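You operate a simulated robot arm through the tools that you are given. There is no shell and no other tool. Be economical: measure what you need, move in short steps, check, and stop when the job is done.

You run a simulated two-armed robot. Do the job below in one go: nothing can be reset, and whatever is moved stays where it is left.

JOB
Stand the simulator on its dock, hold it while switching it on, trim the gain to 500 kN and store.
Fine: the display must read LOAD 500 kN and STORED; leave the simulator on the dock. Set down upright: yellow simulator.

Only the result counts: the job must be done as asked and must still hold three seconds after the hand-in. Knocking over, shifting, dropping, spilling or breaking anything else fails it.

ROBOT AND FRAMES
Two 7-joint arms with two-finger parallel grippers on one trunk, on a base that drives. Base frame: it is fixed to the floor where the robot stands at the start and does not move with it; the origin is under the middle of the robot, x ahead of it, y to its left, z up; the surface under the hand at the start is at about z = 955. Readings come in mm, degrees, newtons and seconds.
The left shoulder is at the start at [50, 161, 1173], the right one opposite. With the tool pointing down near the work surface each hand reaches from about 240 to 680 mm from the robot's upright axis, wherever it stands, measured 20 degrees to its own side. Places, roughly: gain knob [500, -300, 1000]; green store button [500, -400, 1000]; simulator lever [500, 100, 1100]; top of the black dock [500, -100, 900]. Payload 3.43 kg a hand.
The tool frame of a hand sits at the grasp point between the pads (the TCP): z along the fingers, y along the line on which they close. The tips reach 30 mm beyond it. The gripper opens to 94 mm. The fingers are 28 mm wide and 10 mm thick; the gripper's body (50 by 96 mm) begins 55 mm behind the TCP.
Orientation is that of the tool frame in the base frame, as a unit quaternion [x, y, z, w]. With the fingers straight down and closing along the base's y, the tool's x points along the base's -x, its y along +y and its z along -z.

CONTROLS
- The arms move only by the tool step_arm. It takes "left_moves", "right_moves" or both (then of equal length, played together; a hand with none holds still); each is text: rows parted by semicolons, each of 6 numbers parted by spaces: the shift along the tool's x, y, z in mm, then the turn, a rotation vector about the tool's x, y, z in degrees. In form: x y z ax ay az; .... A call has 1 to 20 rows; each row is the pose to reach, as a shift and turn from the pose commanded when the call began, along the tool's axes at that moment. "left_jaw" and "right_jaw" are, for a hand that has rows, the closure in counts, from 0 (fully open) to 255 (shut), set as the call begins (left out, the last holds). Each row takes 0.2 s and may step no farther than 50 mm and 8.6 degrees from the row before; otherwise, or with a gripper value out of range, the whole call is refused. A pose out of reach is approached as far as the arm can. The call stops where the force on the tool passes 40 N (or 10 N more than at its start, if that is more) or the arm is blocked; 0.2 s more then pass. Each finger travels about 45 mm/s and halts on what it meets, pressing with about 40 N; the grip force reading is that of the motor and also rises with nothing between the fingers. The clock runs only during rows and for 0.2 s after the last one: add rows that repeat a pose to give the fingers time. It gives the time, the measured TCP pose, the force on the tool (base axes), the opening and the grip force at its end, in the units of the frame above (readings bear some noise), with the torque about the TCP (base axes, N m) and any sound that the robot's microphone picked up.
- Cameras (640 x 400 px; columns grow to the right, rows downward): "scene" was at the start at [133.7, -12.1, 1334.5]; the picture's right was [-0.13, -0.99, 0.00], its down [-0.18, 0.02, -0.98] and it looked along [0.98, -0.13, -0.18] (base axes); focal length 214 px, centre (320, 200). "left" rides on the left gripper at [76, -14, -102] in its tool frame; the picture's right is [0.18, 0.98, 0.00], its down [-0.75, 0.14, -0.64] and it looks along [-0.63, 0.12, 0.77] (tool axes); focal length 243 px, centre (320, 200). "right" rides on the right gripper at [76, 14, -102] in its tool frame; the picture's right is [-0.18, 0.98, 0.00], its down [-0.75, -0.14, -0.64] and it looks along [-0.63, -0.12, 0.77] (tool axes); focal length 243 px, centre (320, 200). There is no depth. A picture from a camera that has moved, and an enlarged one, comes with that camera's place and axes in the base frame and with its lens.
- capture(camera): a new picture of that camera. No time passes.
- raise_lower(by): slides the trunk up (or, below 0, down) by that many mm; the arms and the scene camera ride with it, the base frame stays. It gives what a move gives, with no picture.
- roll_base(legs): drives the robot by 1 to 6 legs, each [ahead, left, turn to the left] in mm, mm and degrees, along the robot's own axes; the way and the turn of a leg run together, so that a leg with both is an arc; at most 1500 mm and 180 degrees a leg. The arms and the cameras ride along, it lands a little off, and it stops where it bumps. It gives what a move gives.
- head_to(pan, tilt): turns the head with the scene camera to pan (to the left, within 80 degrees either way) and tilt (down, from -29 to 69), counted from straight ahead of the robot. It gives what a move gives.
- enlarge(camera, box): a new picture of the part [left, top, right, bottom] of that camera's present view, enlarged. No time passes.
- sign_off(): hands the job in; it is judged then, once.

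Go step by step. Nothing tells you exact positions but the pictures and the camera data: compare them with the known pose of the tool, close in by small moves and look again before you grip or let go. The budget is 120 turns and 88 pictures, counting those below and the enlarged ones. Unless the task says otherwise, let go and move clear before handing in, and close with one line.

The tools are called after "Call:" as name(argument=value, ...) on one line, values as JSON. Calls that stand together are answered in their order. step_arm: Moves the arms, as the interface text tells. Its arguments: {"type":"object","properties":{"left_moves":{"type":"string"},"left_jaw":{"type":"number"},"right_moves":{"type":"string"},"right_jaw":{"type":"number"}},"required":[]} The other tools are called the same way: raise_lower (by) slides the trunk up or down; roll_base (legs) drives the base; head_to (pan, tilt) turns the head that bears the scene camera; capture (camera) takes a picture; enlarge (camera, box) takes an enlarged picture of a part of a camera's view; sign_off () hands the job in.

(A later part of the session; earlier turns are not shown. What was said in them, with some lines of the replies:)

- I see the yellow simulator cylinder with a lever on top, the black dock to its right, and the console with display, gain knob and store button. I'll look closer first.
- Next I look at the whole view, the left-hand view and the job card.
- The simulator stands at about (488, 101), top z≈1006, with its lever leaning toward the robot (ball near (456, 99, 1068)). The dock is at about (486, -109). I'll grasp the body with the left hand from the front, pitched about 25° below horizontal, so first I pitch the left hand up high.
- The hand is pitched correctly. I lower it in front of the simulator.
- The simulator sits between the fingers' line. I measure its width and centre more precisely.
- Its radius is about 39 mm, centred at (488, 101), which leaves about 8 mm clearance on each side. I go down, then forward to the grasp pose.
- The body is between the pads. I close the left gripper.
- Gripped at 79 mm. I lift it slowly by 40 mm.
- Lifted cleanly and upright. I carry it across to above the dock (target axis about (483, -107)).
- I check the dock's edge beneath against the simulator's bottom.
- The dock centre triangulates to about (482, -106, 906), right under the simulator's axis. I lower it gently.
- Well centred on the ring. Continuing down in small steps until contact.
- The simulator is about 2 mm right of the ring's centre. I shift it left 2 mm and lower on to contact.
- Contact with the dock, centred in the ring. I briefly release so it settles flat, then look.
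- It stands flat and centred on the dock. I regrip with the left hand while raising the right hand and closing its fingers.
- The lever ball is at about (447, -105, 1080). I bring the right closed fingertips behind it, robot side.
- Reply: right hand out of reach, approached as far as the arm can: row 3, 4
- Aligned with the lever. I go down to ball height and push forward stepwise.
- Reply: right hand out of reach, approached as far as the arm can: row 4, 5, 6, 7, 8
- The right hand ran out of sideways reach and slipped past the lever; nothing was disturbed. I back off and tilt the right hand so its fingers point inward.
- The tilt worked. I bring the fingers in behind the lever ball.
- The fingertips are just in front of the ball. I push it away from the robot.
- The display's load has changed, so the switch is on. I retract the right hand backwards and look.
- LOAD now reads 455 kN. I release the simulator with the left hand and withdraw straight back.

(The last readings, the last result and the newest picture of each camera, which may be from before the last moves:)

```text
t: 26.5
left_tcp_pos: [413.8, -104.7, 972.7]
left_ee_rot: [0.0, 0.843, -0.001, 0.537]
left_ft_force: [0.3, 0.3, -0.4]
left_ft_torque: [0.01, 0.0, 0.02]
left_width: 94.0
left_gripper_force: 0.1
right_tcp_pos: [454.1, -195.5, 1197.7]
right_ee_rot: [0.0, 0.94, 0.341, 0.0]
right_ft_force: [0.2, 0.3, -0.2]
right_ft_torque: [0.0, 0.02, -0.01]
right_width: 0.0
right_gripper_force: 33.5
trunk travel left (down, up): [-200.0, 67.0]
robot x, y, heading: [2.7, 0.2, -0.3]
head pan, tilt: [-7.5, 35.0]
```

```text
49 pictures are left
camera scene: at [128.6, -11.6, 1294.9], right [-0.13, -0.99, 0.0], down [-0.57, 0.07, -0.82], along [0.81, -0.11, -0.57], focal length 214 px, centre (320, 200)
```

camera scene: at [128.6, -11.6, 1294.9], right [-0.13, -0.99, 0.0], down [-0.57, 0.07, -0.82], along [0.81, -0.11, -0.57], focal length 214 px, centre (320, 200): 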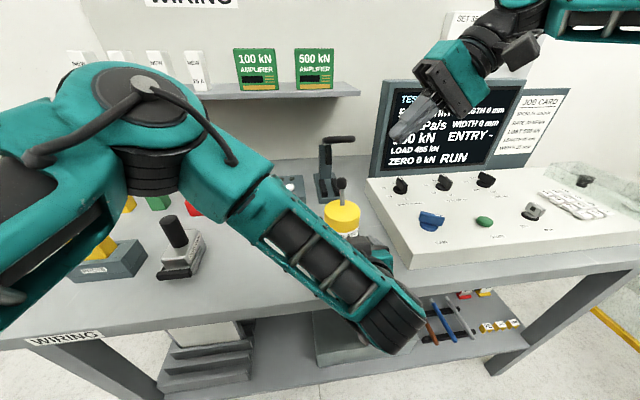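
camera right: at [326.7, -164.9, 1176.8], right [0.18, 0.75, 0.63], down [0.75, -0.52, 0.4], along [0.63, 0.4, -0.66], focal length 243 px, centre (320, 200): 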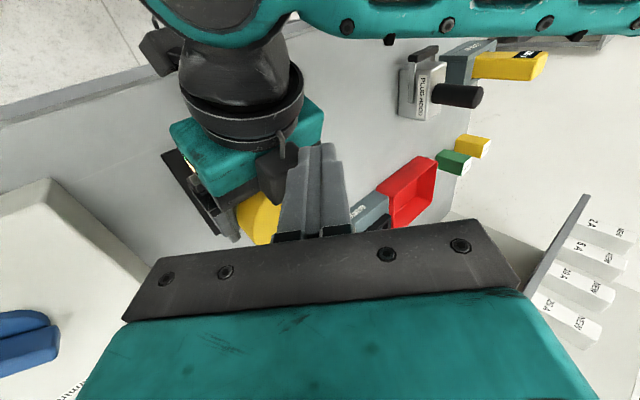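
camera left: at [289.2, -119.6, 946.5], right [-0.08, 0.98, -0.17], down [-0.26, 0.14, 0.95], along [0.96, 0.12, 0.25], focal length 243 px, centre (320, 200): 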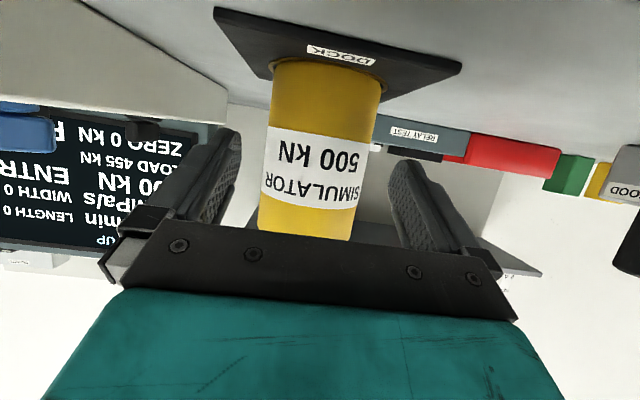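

The simulator stands alone on the dock. I withdraw the left hand up and away while bringing the right hand upright above the knob.

Call:
step_arm(left_moves="-18 0 -8.5 0 0 0; -45 0 -21 0 0 0; -72 0 -33.5 0 0 0; -100 0 -47 0 0 0; -136 0 -63.5 0 0 0; -136 40 -63.5 0 0 0; -136 80 -63.5 0 0 0; -136 120 -63.5 0 0 0; -136 160 -63.5 0 0 0; -136 200 -63.5 0 0 0", right_moves="2 -17 -2 5 0 0; 4 -34 -4 10 0 0; 6 -52 -6 15 0 0; 8 -69 -7 20 0 0; 10 -86 -9 25 0 0; 12 -103 -11 30 0 0; 13 -121 -12 35 0 0; 14 -138 -14 40 0 0; 14 -138 -14 40 0 0; 14 -138 -14 40 0 0", right_jaw=0)

Call:
capture(camera="right")

Call:
capture(camera="scene")

```text
t: 28.7
left_tcp_pos: [414.9, 96.3, 1122.3]
left_ee_rot: [-0.001, 0.844, 0.0, 0.537]
left_ft_force: [0.4, 0.9, -0.5]
left_ft_torque: [-0.03, -0.01, 0.01]
left_width: 94.2
left_gripper_force: 0.0
right_tcp_pos: [439.7, -308.1, 1120.4]
right_ee_rot: [0.0, 1.0, -0.001, -0.001]
right_ft_force: [0.1, 0.2, 0.7]
right_ft_torque: [-0.04, -0.04, -0.01]
right_width: 94.1
right_gripper_force: 0.0
trunk travel left (down, up): [-200.0, 67.0]
robot x, y, heading: [0.3, -3.5, -0.1]
head pan, tilt: [-7.5, 35.0]
```

```text
48 pictures are left
camera right: at [364.2, -294.3, 1221.9], right [0.18, 0.98, 0.0], down [0.75, -0.14, 0.64], along [0.63, -0.12, -0.77], focal length 243 px, centre (320, 200)
```

right: 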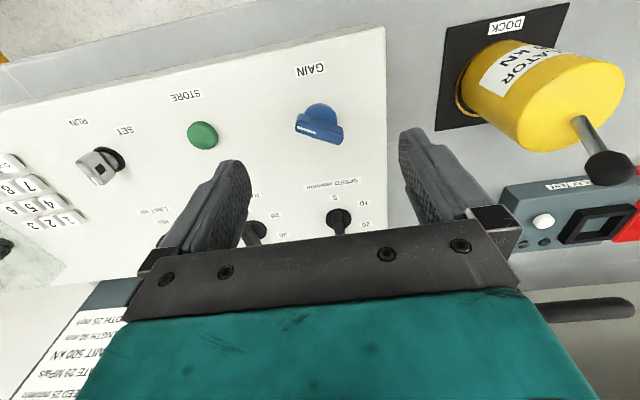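

```text
47 pictures are left
camera scene: at [128.7, -10.4, 1294.9], right [-0.13, -0.99, 0.0], down [-0.57, 0.07, -0.82], along [0.81, -0.11, -0.57], focal length 214 px, centre (320, 200)
```

scene: 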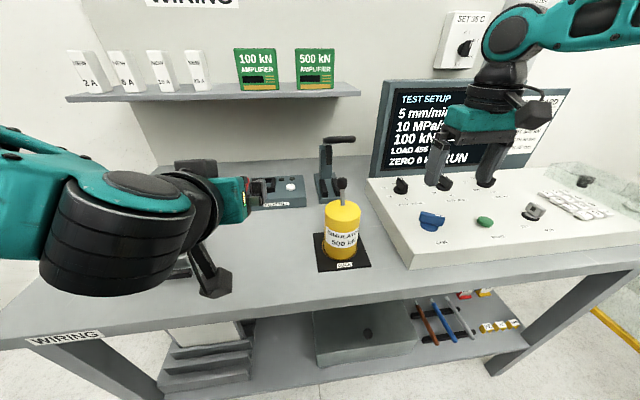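

I zoom in on the gain knob and store button.

Call:
enlarge(camera="right", box=[160, 50, 400, 200])

Call:
enlarge(camera="scene", box=[390, 190, 530, 260])

```text
2.67 times, centred on (280, 125) of right
camera zoom: at [364.2, -294.3, 1221.9], right [0.18, 0.98, 0.0], down [0.75, -0.14, 0.64], along [0.63, -0.12, -0.77], focal length 647 px, centre (427, 400)
```

zoom: 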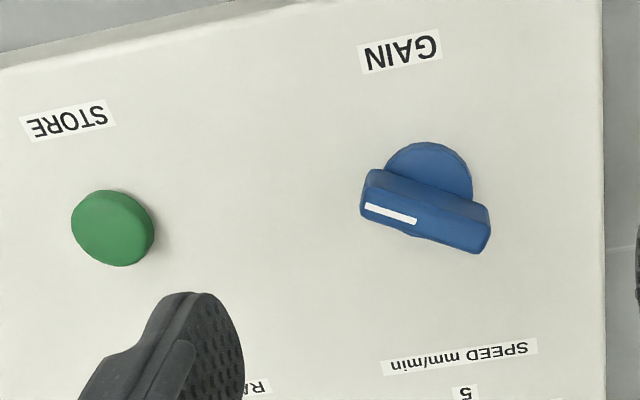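

```text
4.57 times, centred on (460, 225) of scene
camera zoom: at [128.7, -10.4, 1294.9], right [-0.13, -0.99, 0.0], down [-0.57, 0.07, -0.82], along [0.81, -0.11, -0.57], focal length 980 px, centre (-320, 86)
```

zoom: 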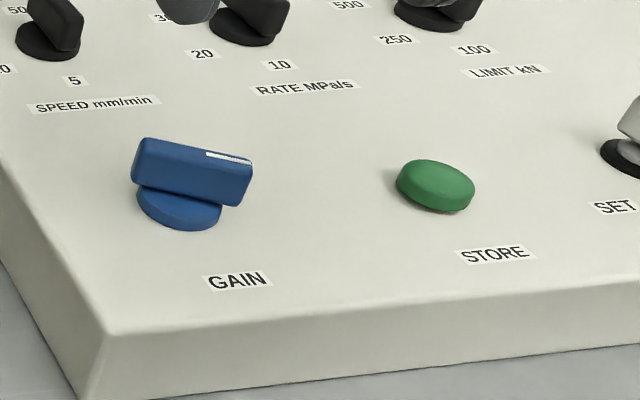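

The gain knob's bar is centred at about (466, -313), top z≈995, its pointer about 25° off -y toward the robot. I yaw the right gripper to straddle the bar and come lower.

Call:
step_arm(right_moves="-3 0 6 0 0 -7.2; -6 -1 12 0 0 -14.4; -9 -1 18 0 0 -21.6; -12 -2 24 0 0 -28.8; -15 -3 30 0 0 -36; -18 -3 36 0 0 -43.2; -21 -4 42 0 0 -50.4; -24 -5 48 0 0 -57.6; -26 -5 54 0 0 -64.5; -26 -5 54 0 0 -64.5")

Call:
capture(camera="right")

Call:
enlarge(camera="scene", box=[370, 80, 570, 260])

```text
t: 30.9
left_tcp_pos: [414.4, 95.6, 1122.3]
left_ee_rot: [-0.001, 0.843, 0.0, 0.537]
left_ft_force: [1.1, 0.2, 0.1]
left_ft_torque: [0.01, -0.04, 0.03]
left_width: 94.1
left_gripper_force: 0.1
right_tcp_pos: [465.8, -314.2, 1065.4]
right_ee_rot: [-0.534, 0.845, 0.0, -0.001]
right_ft_force: [0.9, 0.0, 0.1]
right_ft_torque: [-0.01, 0.01, -0.03]
right_width: 93.7
right_gripper_force: 0.0
trunk travel left (down, up): [-200.0, 67.0]
robot x, y, heading: [-2.2, -2.7, -0.1]
head pan, tilt: [-7.5, 35.0]
```

```text
44 pictures are left
camera right: at [420.7, -377.2, 1167.3], right [-0.81, 0.59, 0.0], down [0.45, 0.62, 0.64], along [0.38, 0.52, -0.77], focal length 243 px, centre (320, 200)
```

right: 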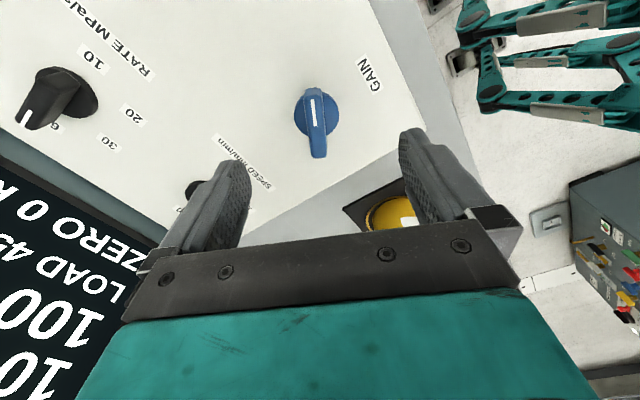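

```text
2.22 times, centred on (470, 170) of scene
camera zoom: at [128.8, -11.5, 1294.9], right [-0.13, -0.99, 0.0], down [-0.57, 0.07, -0.82], along [0.81, -0.11, -0.57], focal length 477 px, centre (-13, 267)
```

zoom: 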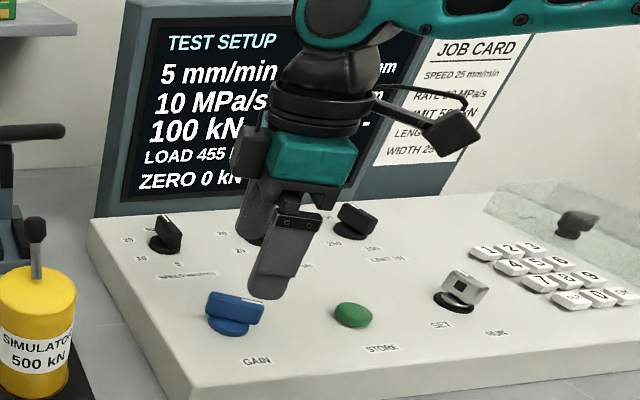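

I zoom on the knob to refine its centre and angle relative to the gripper.

Call:
enlarge(camera="right", box=[240, 60, 400, 180])

```text
3.33 times, centred on (320, 120) of right
camera zoom: at [420.7, -377.2, 1167.3], right [-0.81, 0.59, 0.0], down [0.45, 0.62, 0.64], along [0.38, 0.52, -0.77], focal length 809 px, centre (320, 467)
```

zoom: 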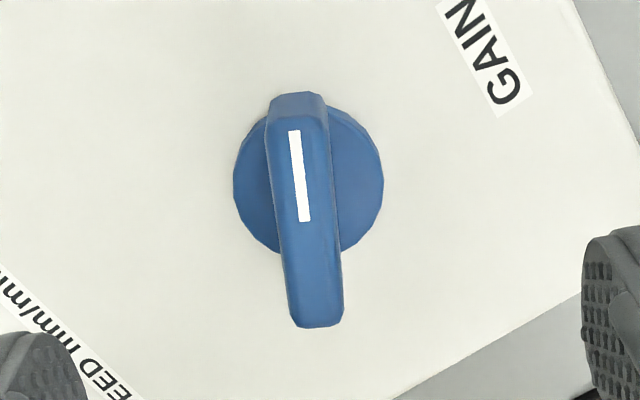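

The knob centre is at about (466, -317). I descend to straddle the bar and check.

Call:
step_arm(right_moves="1.3 -1 15 0 0 1; 2.5 -1.7 30 0 0 2; 2.5 -1.7 42 0 0 2; 2.5 -1.7 50 0 0 2; 2.5 -1.7 50 0 0 2")

Call:
capture(camera="right")

Call:
enlarge(camera="scene", box=[390, 150, 530, 260])

```text
t: 32.1
left_tcp_pos: [414.3, 94.9, 1122.1]
left_ee_rot: [0.0, 0.844, -0.001, 0.537]
left_ft_force: [-0.1, -0.3, -0.4]
left_ft_torque: [0.02, 0.0, 0.01]
left_width: 94.0
left_gripper_force: 0.0
right_tcp_pos: [466.8, -318.2, 1016.4]
right_ee_rot: [-0.519, 0.855, -0.001, 0.0]
right_ft_force: [-0.4, 0.6, 0.4]
right_ft_torque: [0.04, 0.0, 0.01]
right_width: 94.0
right_gripper_force: 0.0
trunk travel left (down, up): [-200.0, 67.0]
robot x, y, heading: [-2.2, -1.7, 0.1]
head pan, tilt: [-7.5, 35.0]
```

```text
41 pictures are left
camera right: at [419.0, -378.2, 1117.5], right [-0.79, 0.62, 0.0], down [0.47, 0.6, 0.64], along [0.4, 0.51, -0.77], focal length 243 px, centre (320, 200)
```

right: 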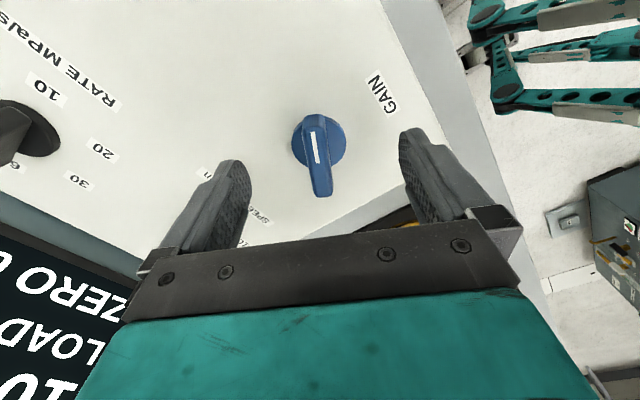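

```text
3.64 times, centred on (460, 205) of scene
camera zoom: at [128.8, -11.5, 1294.9], right [-0.13, -0.99, 0.0], down [-0.57, 0.07, -0.82], along [0.81, -0.11, -0.57], focal length 780 px, centre (-189, 182)
```

zoom: 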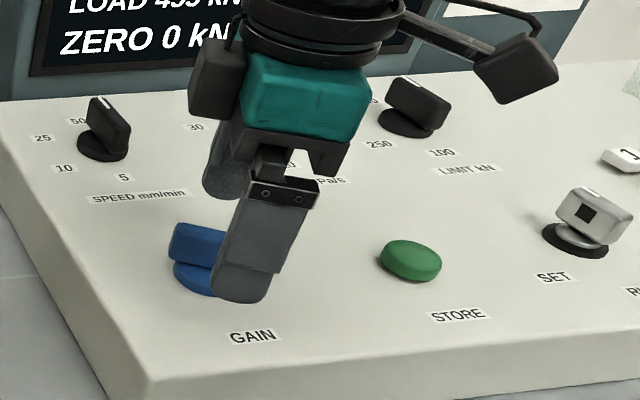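

The gripper straddles the bar well. I adjust by 2 mm, go 11 mm deeper, then close on it.

Call:
step_arm(right_moves="2 -2 4 0 0 0; 2 -2 8 0 0 0; 2 -2 11 0 0 0; 2 -2 11 0 0 0")

Call:
step_arm(right_moves="0 0 0 0 0 0; 0 0 0 0 0 0; 0 0 0 0 0 0; 0 0 0 0 0 0; 0 0 0 0 0 0; 0 0 0 0 0 0", right_jaw=255)

Call:
capture(camera="scene")

```text
t: 33.1
left_tcp_pos: [414.2, 95.6, 1121.8]
left_ee_rot: [0.0, 0.843, -0.001, 0.537]
left_ft_force: [-0.2, 0.5, 0.6]
left_ft_torque: [0.01, -0.01, -0.02]
left_width: 93.8
left_gripper_force: 0.1
right_tcp_pos: [467.5, -320.5, 1004.6]
right_ee_rot: [-0.518, 0.855, 0.0, 0.0]
right_ft_force: [0.0, -0.9, 0.4]
right_ft_torque: [-0.01, 0.01, -0.01]
right_width: 93.9
right_gripper_force: 0.0
trunk travel left (down, up): [-200.0, 67.0]
robot x, y, heading: [1.9, 2.6, -0.1]
head pan, tilt: [-7.5, 35.0]
```

```text
t: 34.5
left_tcp_pos: [413.5, 93.9, 1123.7]
left_ee_rot: [-0.001, 0.844, 0.0, 0.537]
left_ft_force: [0.1, -0.2, 0.3]
left_ft_torque: [0.03, -0.01, -0.03]
left_width: 93.9
left_gripper_force: 0.1
right_tcp_pos: [467.8, -319.3, 1004.7]
right_ee_rot: [-0.519, 0.855, 0.001, -0.001]
right_ft_force: [-4.3, 1.9, -1.4]
right_ft_torque: [-0.03, 0.04, 0.04]
right_width: 13.9
right_gripper_force: 40.5
trunk travel left (down, up): [-200.0, 67.0]
robot x, y, heading: [-3.9, 2.9, 0.1]
head pan, tilt: [-7.5, 35.0]
```

```text
39 pictures are left
camera scene: at [128.3, -11.3, 1294.9], right [-0.13, -0.99, 0.0], down [-0.57, 0.07, -0.82], along [0.81, -0.11, -0.57], focal length 214 px, centre (320, 200)
```

scene: 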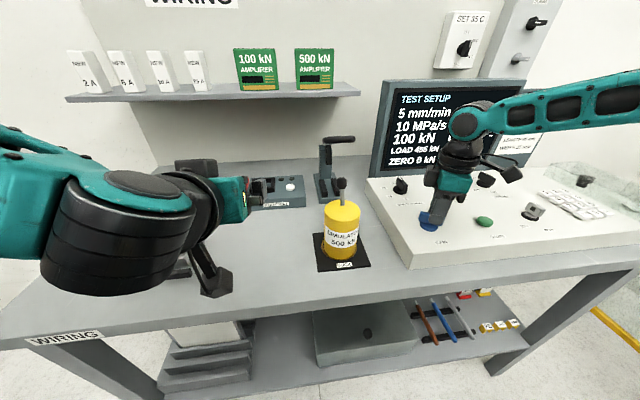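

The knob is gripped (13.9 mm). I try an 8° clockwise turn and read the display.

Call:
step_arm(right_moves="0 0 0 0 0 4; 0 0 0 0 0 8; 0 0 0 0 0 8")

Call:
enlarge(camera="scene", box=[370, 70, 530, 190])

```text
t: 35.3
left_tcp_pos: [413.2, 95.6, 1123.0]
left_ee_rot: [-0.001, 0.843, 0.0, 0.538]
left_ft_force: [-0.2, 0.1, -0.7]
left_ft_torque: [-0.01, 0.05, 0.0]
left_width: 93.9
left_gripper_force: 0.1
right_tcp_pos: [467.4, -319.9, 1005.7]
right_ee_rot: [-0.458, 0.889, 0.002, 0.0]
right_ft_force: [-8.4, 4.6, -3.5]
right_ft_torque: [0.23, 0.06, 0.08]
right_width: 13.9
right_gripper_force: 45.0
trunk travel left (down, up): [-200.0, 67.0]
robot x, y, heading: [0.6, 2.0, -0.0]
head pan, tilt: [-7.5, 35.0]
```

```text
3.33 times, centred on (450, 130) of scene
camera zoom: at [127.9, -11.1, 1294.9], right [-0.13, -0.99, 0.0], down [-0.57, 0.07, -0.82], along [0.81, -0.11, -0.57], focal length 715 px, centre (-113, 433)
```

zoom: 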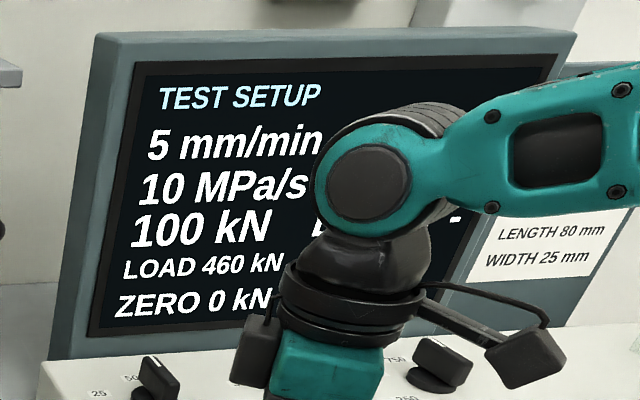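

Clockwise raises the load at roughly 0.6 kN/deg. I turn 48° more in small rows and re-read.

Call:
step_arm(right_moves="0 1 0 0 0 4; 0 1.5 0 0 0 10; 0 1.5 0 0 0 16; 0 1.5 0 0 0 22; 0 1.5 0 0 0 28; 0 1.5 0 0 0 34; 0 1.5 0 0 0 41; 0 1.5 0 0 0 48; 0 1.5 0 0 0 48")

Call:
enlarge(camera="scene", box=[370, 70, 530, 190])

```text
t: 37.3
left_tcp_pos: [413.5, 97.8, 1122.1]
left_ee_rot: [-0.002, 0.843, -0.001, 0.538]
left_ft_force: [0.2, -1.4, -1.1]
left_ft_torque: [-0.03, 0.01, -0.02]
left_width: 94.0
left_gripper_force: 0.1
right_tcp_pos: [464.2, -314.7, 1005.5]
right_ee_rot: [-0.058, 0.998, 0.002, -0.002]
right_ft_force: [-15.3, 23.4, -14.5]
right_ft_torque: [0.3, -0.66, 0.11]
right_width: 13.7
right_gripper_force: 45.4
trunk travel left (down, up): [-200.0, 67.0]
robot x, y, heading: [0.5, -1.6, -0.1]
head pan, tilt: [-7.5, 35.0]
```

```text
3.33 times, centred on (450, 130) of scene
camera zoom: at [128.0, -9.5, 1294.9], right [-0.13, -0.99, 0.0], down [-0.57, 0.07, -0.82], along [0.81, -0.11, -0.57], focal length 715 px, centre (-113, 433)
```

zoom: 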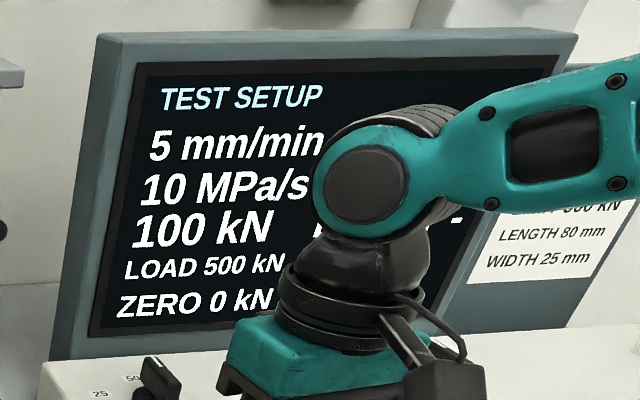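

LOAD reads 500 kN, but there is side force from off-axis grip. I relieve it by shifting the hand slightly before releasing.

Call:
step_arm(right_moves="1 1.6 0 0 0 0; 2 3.2 0.5 0 0 0; 2 3.2 0.5 0 0 0")

Call:
enlarge(camera="scene", box=[370, 70, 530, 190])

```text
t: 38.1
left_tcp_pos: [414.7, 95.3, 1122.1]
left_ee_rot: [-0.001, 0.843, -0.001, 0.538]
left_ft_force: [0.1, 0.6, 0.0]
left_ft_torque: [0.0, -0.02, -0.01]
left_width: 94.1
left_gripper_force: 0.2
right_tcp_pos: [463.5, -316.2, 1005.3]
right_ee_rot: [-0.056, 0.998, 0.0, -0.001]
right_ft_force: [-4.6, 13.8, -8.1]
right_ft_torque: [0.09, 1.5, 0.1]
right_width: 13.9
right_gripper_force: 45.0
trunk travel left (down, up): [-200.0, 67.0]
robot x, y, heading: [2.8, 1.1, -0.1]
head pan, tilt: [-7.5, 35.0]
```

```text
3.33 times, centred on (450, 130) of scene
camera zoom: at [129.1, -10.3, 1294.9], right [-0.13, -0.99, 0.0], down [-0.57, 0.07, -0.82], along [0.81, -0.11, -0.57], focal length 715 px, centre (-113, 433)
```

zoom: 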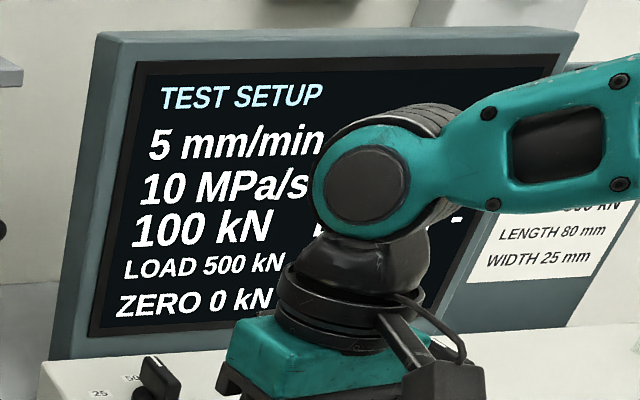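

Force has eased; one more small relief, then I release.

Call:
step_arm(right_moves="0.7 2 0.5 0 0 0; 0.7 2 0.5 0 0 0")

Call:
step_arm(right_moves="0 0 0 0 0 0; 0 0 0 0 0 0; 0 0 0 0 0 0", right_jaw=120)

Call:
enlarge(camera="scene", box=[370, 70, 530, 190])

```text
t: 38.7
left_tcp_pos: [414.3, 95.5, 1123.1]
left_ee_rot: [0.0, 0.843, -0.001, 0.538]
left_ft_force: [-0.3, -0.2, 0.6]
left_ft_torque: [-0.02, -0.01, 0.02]
left_width: 94.1
left_gripper_force: 0.1
right_tcp_pos: [464.3, -314.5, 1006.1]
right_ee_rot: [-0.056, 0.998, -0.001, 0.002]
right_ft_force: [-0.2, 0.2, 3.7]
right_ft_torque: [-0.06, 1.46, -0.01]
right_width: 14.1
right_gripper_force: 44.9
trunk travel left (down, up): [-200.0, 67.0]
robot x, y, heading: [-2.5, 2.2, 0.2]
head pan, tilt: [-7.5, 35.0]
```

```text
t: 39.5
left_tcp_pos: [414.9, 95.2, 1122.8]
left_ee_rot: [-0.001, 0.843, 0.0, 0.537]
left_ft_force: [0.9, -0.3, -0.4]
left_ft_torque: [-0.01, -0.01, 0.0]
left_width: 94.0
left_gripper_force: 0.1
right_tcp_pos: [462.7, -314.8, 1003.9]
right_ee_rot: [-0.057, 0.998, 0.0, 0.0]
right_ft_force: [-0.3, 0.0, 0.2]
right_ft_torque: [0.0, -0.01, -0.01]
right_width: 49.5
right_gripper_force: 0.1
trunk travel left (down, up): [-200.0, 67.0]
robot x, y, heading: [1.3, -1.7, 0.0]
head pan, tilt: [-7.5, 35.0]
```

```text
3.33 times, centred on (450, 130) of scene
camera zoom: at [128.8, -11.5, 1294.9], right [-0.13, -0.99, 0.0], down [-0.57, 0.07, -0.82], along [0.81, -0.11, -0.57], focal length 715 px, centre (-113, 433)
```

zoom: 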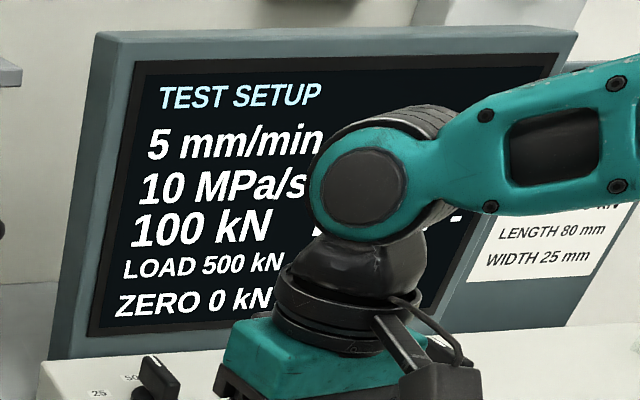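

The setting holds at 500 kN. I lift off, close the fingers and move over the green button at about (456, -443, 970).

Call:
step_arm(right_moves="0 0 -20 0 0 0; 0 0 -50 0 0 0; 0 0 -70 0 0 0")

Call:
step_arm(right_moves="5 -32 0 0 0 0; 10 -64 0 0 0 0; 16 -96 0 0 0 0; 21.1 -126.4 20 0 0 0; 21.1 -126.4 40 0 0 0; 21.1 -126.4 40 0 0 0", right_jaw=255)

Call:
capture(camera="right")

Call:
enlarge(camera="scene", box=[370, 80, 570, 260])

```text
t: 40.3
left_tcp_pos: [413.9, 94.2, 1122.9]
left_ee_rot: [0.0, 0.843, -0.001, 0.537]
left_ft_force: [-0.6, -0.2, 0.3]
left_ft_torque: [-0.01, 0.03, 0.01]
left_width: 93.8
left_gripper_force: 0.0
right_tcp_pos: [463.6, -314.2, 1074.2]
right_ee_rot: [-0.056, 0.998, 0.0, 0.0]
right_ft_force: [-0.8, 0.3, 0.4]
right_ft_torque: [0.0, 0.01, 0.0]
right_width: 49.7
right_gripper_force: 0.1
trunk travel left (down, up): [-200.0, 67.0]
robot x, y, heading: [0.6, 3.1, 0.1]
head pan, tilt: [-7.5, 35.0]
```

```text
t: 41.7
left_tcp_pos: [413.3, 95.1, 1122.6]
left_ee_rot: [-0.001, 0.843, -0.001, 0.538]
left_ft_force: [-0.3, 0.2, 0.2]
left_ft_torque: [-0.01, 0.0, 0.0]
left_width: 93.8
left_gripper_force: 0.0
right_tcp_pos: [456.8, -443.1, 1033.6]
right_ee_rot: [-0.057, 0.998, 0.0, 0.0]
right_ft_force: [0.2, 0.0, -0.2]
right_ft_torque: [0.01, 0.01, -0.02]
right_width: 0.1
right_gripper_force: 33.2
trunk travel left (down, up): [-200.0, 67.0]
robot x, y, heading: [-3.4, -1.2, 0.1]
head pan, tilt: [-7.5, 35.0]
```

```text
34 pictures are left
camera right: at [378.9, -438.0, 1135.4], right [0.07, 1.0, 0.0], down [0.76, -0.06, 0.64], along [0.64, -0.05, -0.77], focal length 243 px, centre (320, 200)
```

right: 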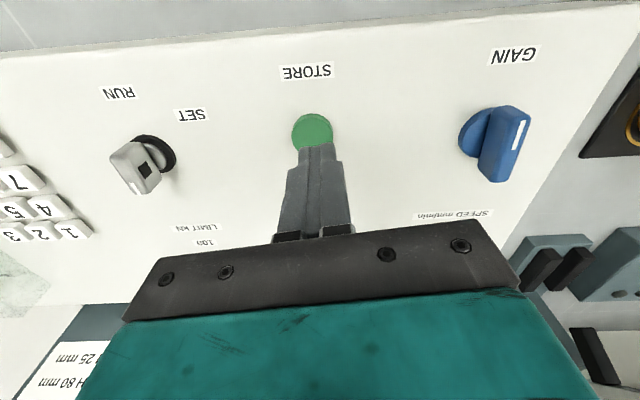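

```text
2.22 times, centred on (470, 170) of scene
camera zoom: at [128.8, -11.5, 1294.9], right [-0.13, -0.99, 0.0], down [-0.57, 0.07, -0.82], along [0.81, -0.11, -0.57], focal length 477 px, centre (-13, 267)
```

zoom: 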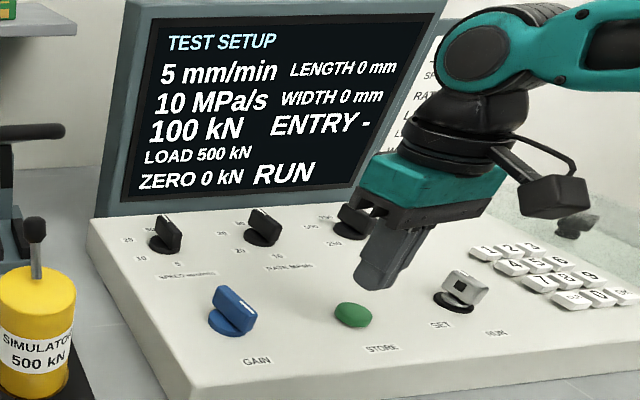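

Well over the button. I descend and press gently in small steps.

Call:
step_arm(right_moves="2.3 -2.8 12 0 0 0; 2.3 -2.8 24 0 0 0; 2.3 -2.8 30 0 0 0; 2.3 -2.8 32 0 0 0; 2.3 -2.8 34 0 0 0; 2.3 -2.8 36 0 0 0; 2.3 -2.8 38 0 0 0")

Call:
enlarge(camera="scene", box=[370, 80, 570, 260])

```text
t: 43.3
left_tcp_pos: [413.5, 94.7, 1121.9]
left_ee_rot: [-0.001, 0.843, -0.001, 0.537]
left_ft_force: [0.4, -0.3, -0.3]
left_ft_torque: [0.02, -0.03, 0.0]
left_width: 94.0
left_gripper_force: 0.0
right_tcp_pos: [454.2, -444.7, 996.1]
right_ee_rot: [-0.057, 0.998, 0.0, 0.001]
right_ft_force: [-0.8, -0.6, 1.5]
right_ft_torque: [-0.01, 0.03, 0.0]
right_width: 0.0
right_gripper_force: 33.5
trunk travel left (down, up): [-200.0, 67.0]
robot x, y, heading: [0.8, 1.2, -0.2]
head pan, tilt: [-7.5, 35.0]
```

```text
2.22 times, centred on (470, 170) of scene
camera zoom: at [128.6, -11.4, 1294.9], right [-0.13, -0.99, 0.0], down [-0.57, 0.07, -0.82], along [0.81, -0.11, -0.57], focal length 477 px, centre (-13, 267)
```

zoom: 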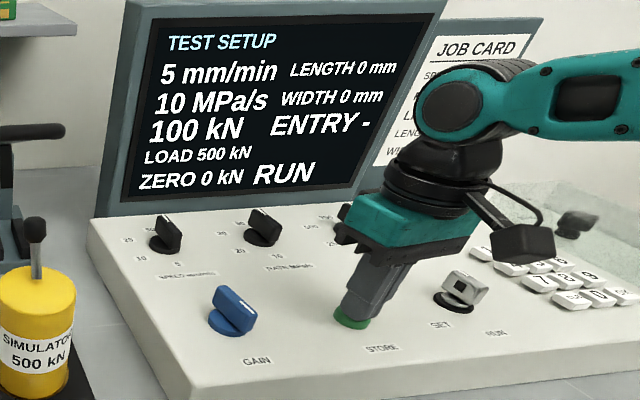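

Just touching; I press further.

Call:
step_arm(right_moves="0 0 1.5 0 0 0; 0 0 3 0 0 0; 0 0 4.5 0 0 0; 0 0 6 0 0 0; 0 0 7.5 0 0 0")

Call:
enlarge(camera="scene", box=[370, 80, 570, 260])

```text
t: 44.5
left_tcp_pos: [413.9, 95.0, 1122.5]
left_ee_rot: [-0.001, 0.843, -0.001, 0.538]
left_ft_force: [-0.6, 0.0, 0.1]
left_ft_torque: [0.05, -0.03, 0.02]
left_width: 93.8
left_gripper_force: 0.0
right_tcp_pos: [454.3, -445.1, 990.8]
right_ee_rot: [-0.057, 0.998, -0.001, 0.003]
right_ft_force: [-0.5, -4.3, 17.9]
right_ft_torque: [-0.19, -0.02, -0.01]
right_width: 0.0
right_gripper_force: 33.5
trunk travel left (down, up): [-200.0, 67.0]
robot x, y, heading: [3.6, -2.1, 0.0]
head pan, tilt: [-7.5, 35.0]
heard: click
```

```text
2.22 times, centred on (470, 170) of scene
camera zoom: at [127.4, -10.7, 1295.3], right [-0.13, -0.99, 0.0], down [-0.57, 0.07, -0.82], along [0.81, -0.11, -0.57], focal length 477 px, centre (-13, 267)
```

zoom: 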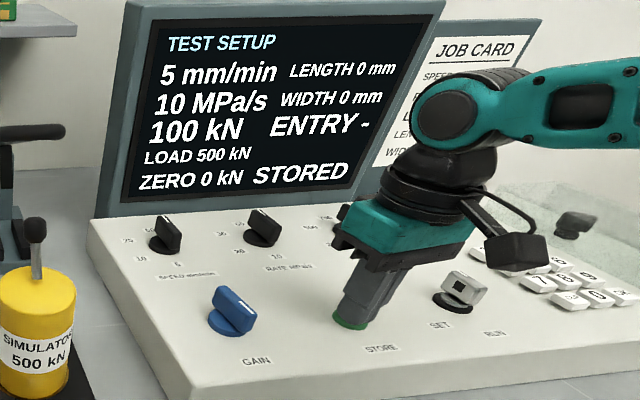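

A click was heard and the display shows LOAD 500 kN and STORED. I lift the right hand straight up, then check.

Call:
step_arm(right_moves="0 0 -10 0 0 0; 0 0 -40 0 0 0; 0 0 -80 0 0 0; 0 0 -120 0 0 0; 0 0 -120 0 0 0; 0 0 -120 0 0 0")

Call:
capture(camera="scene")

Call:
enlarge(camera="scene", box=[310, 80, 510, 280])

```text
t: 45.9
left_tcp_pos: [414.8, 94.2, 1122.7]
left_ee_rot: [0.0, 0.843, -0.001, 0.537]
left_ft_force: [0.6, -0.3, 0.0]
left_ft_torque: [-0.01, 0.0, 0.0]
left_width: 93.8
left_gripper_force: 0.1
right_tcp_pos: [455.3, -444.4, 1109.3]
right_ee_rot: [-0.057, 0.998, 0.0, -0.001]
right_ft_force: [0.4, 0.9, -0.2]
right_ft_torque: [0.01, 0.02, -0.01]
right_width: 0.0
right_gripper_force: 33.5
trunk travel left (down, up): [-200.0, 67.0]
robot x, y, heading: [-3.1, 2.5, -0.3]
head pan, tilt: [-7.5, 35.0]
```

```text
30 pictures are left
camera scene: at [128.8, -11.4, 1294.9], right [-0.13, -0.99, 0.0], down [-0.57, 0.07, -0.82], along [0.81, -0.11, -0.57], focal length 214 px, centre (320, 200)
```

scene: 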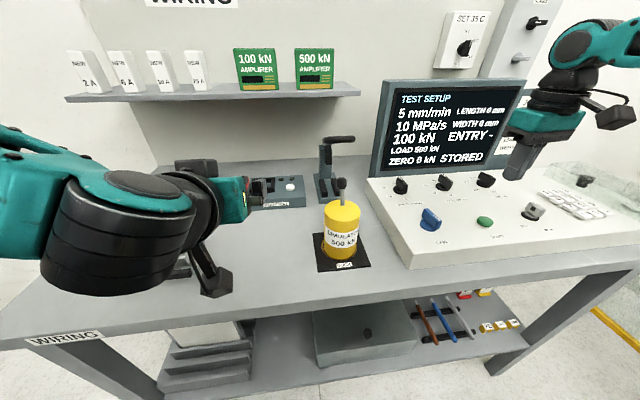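

```text
2.00 times, centred on (410, 180) of scene
camera zoom: at [128.8, -11.4, 1294.9], right [-0.13, -0.99, 0.0], down [-0.57, 0.07, -0.82], along [0.81, -0.11, -0.57], focal length 429 px, centre (140, 240)
```

zoom: 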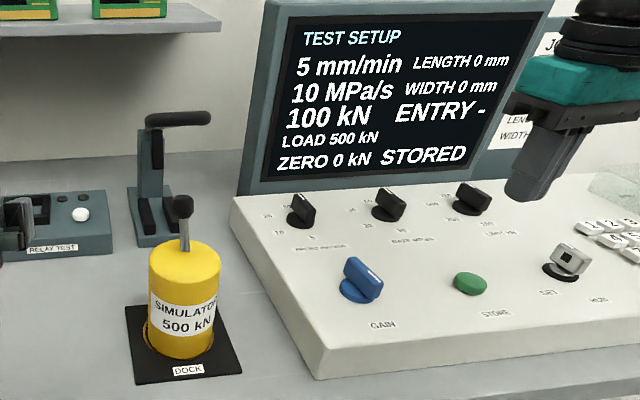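

The display reads LOAD 500 kN and STORED, the simulator stands upright on the dock, and both hands are clear. I hand in.

Call:
sign_off()

```text
The job is handed in.
```

The job is done and handed in: the simulator stands upright on its dock, switched on, and the display reads LOAD 500 kN and STORED.
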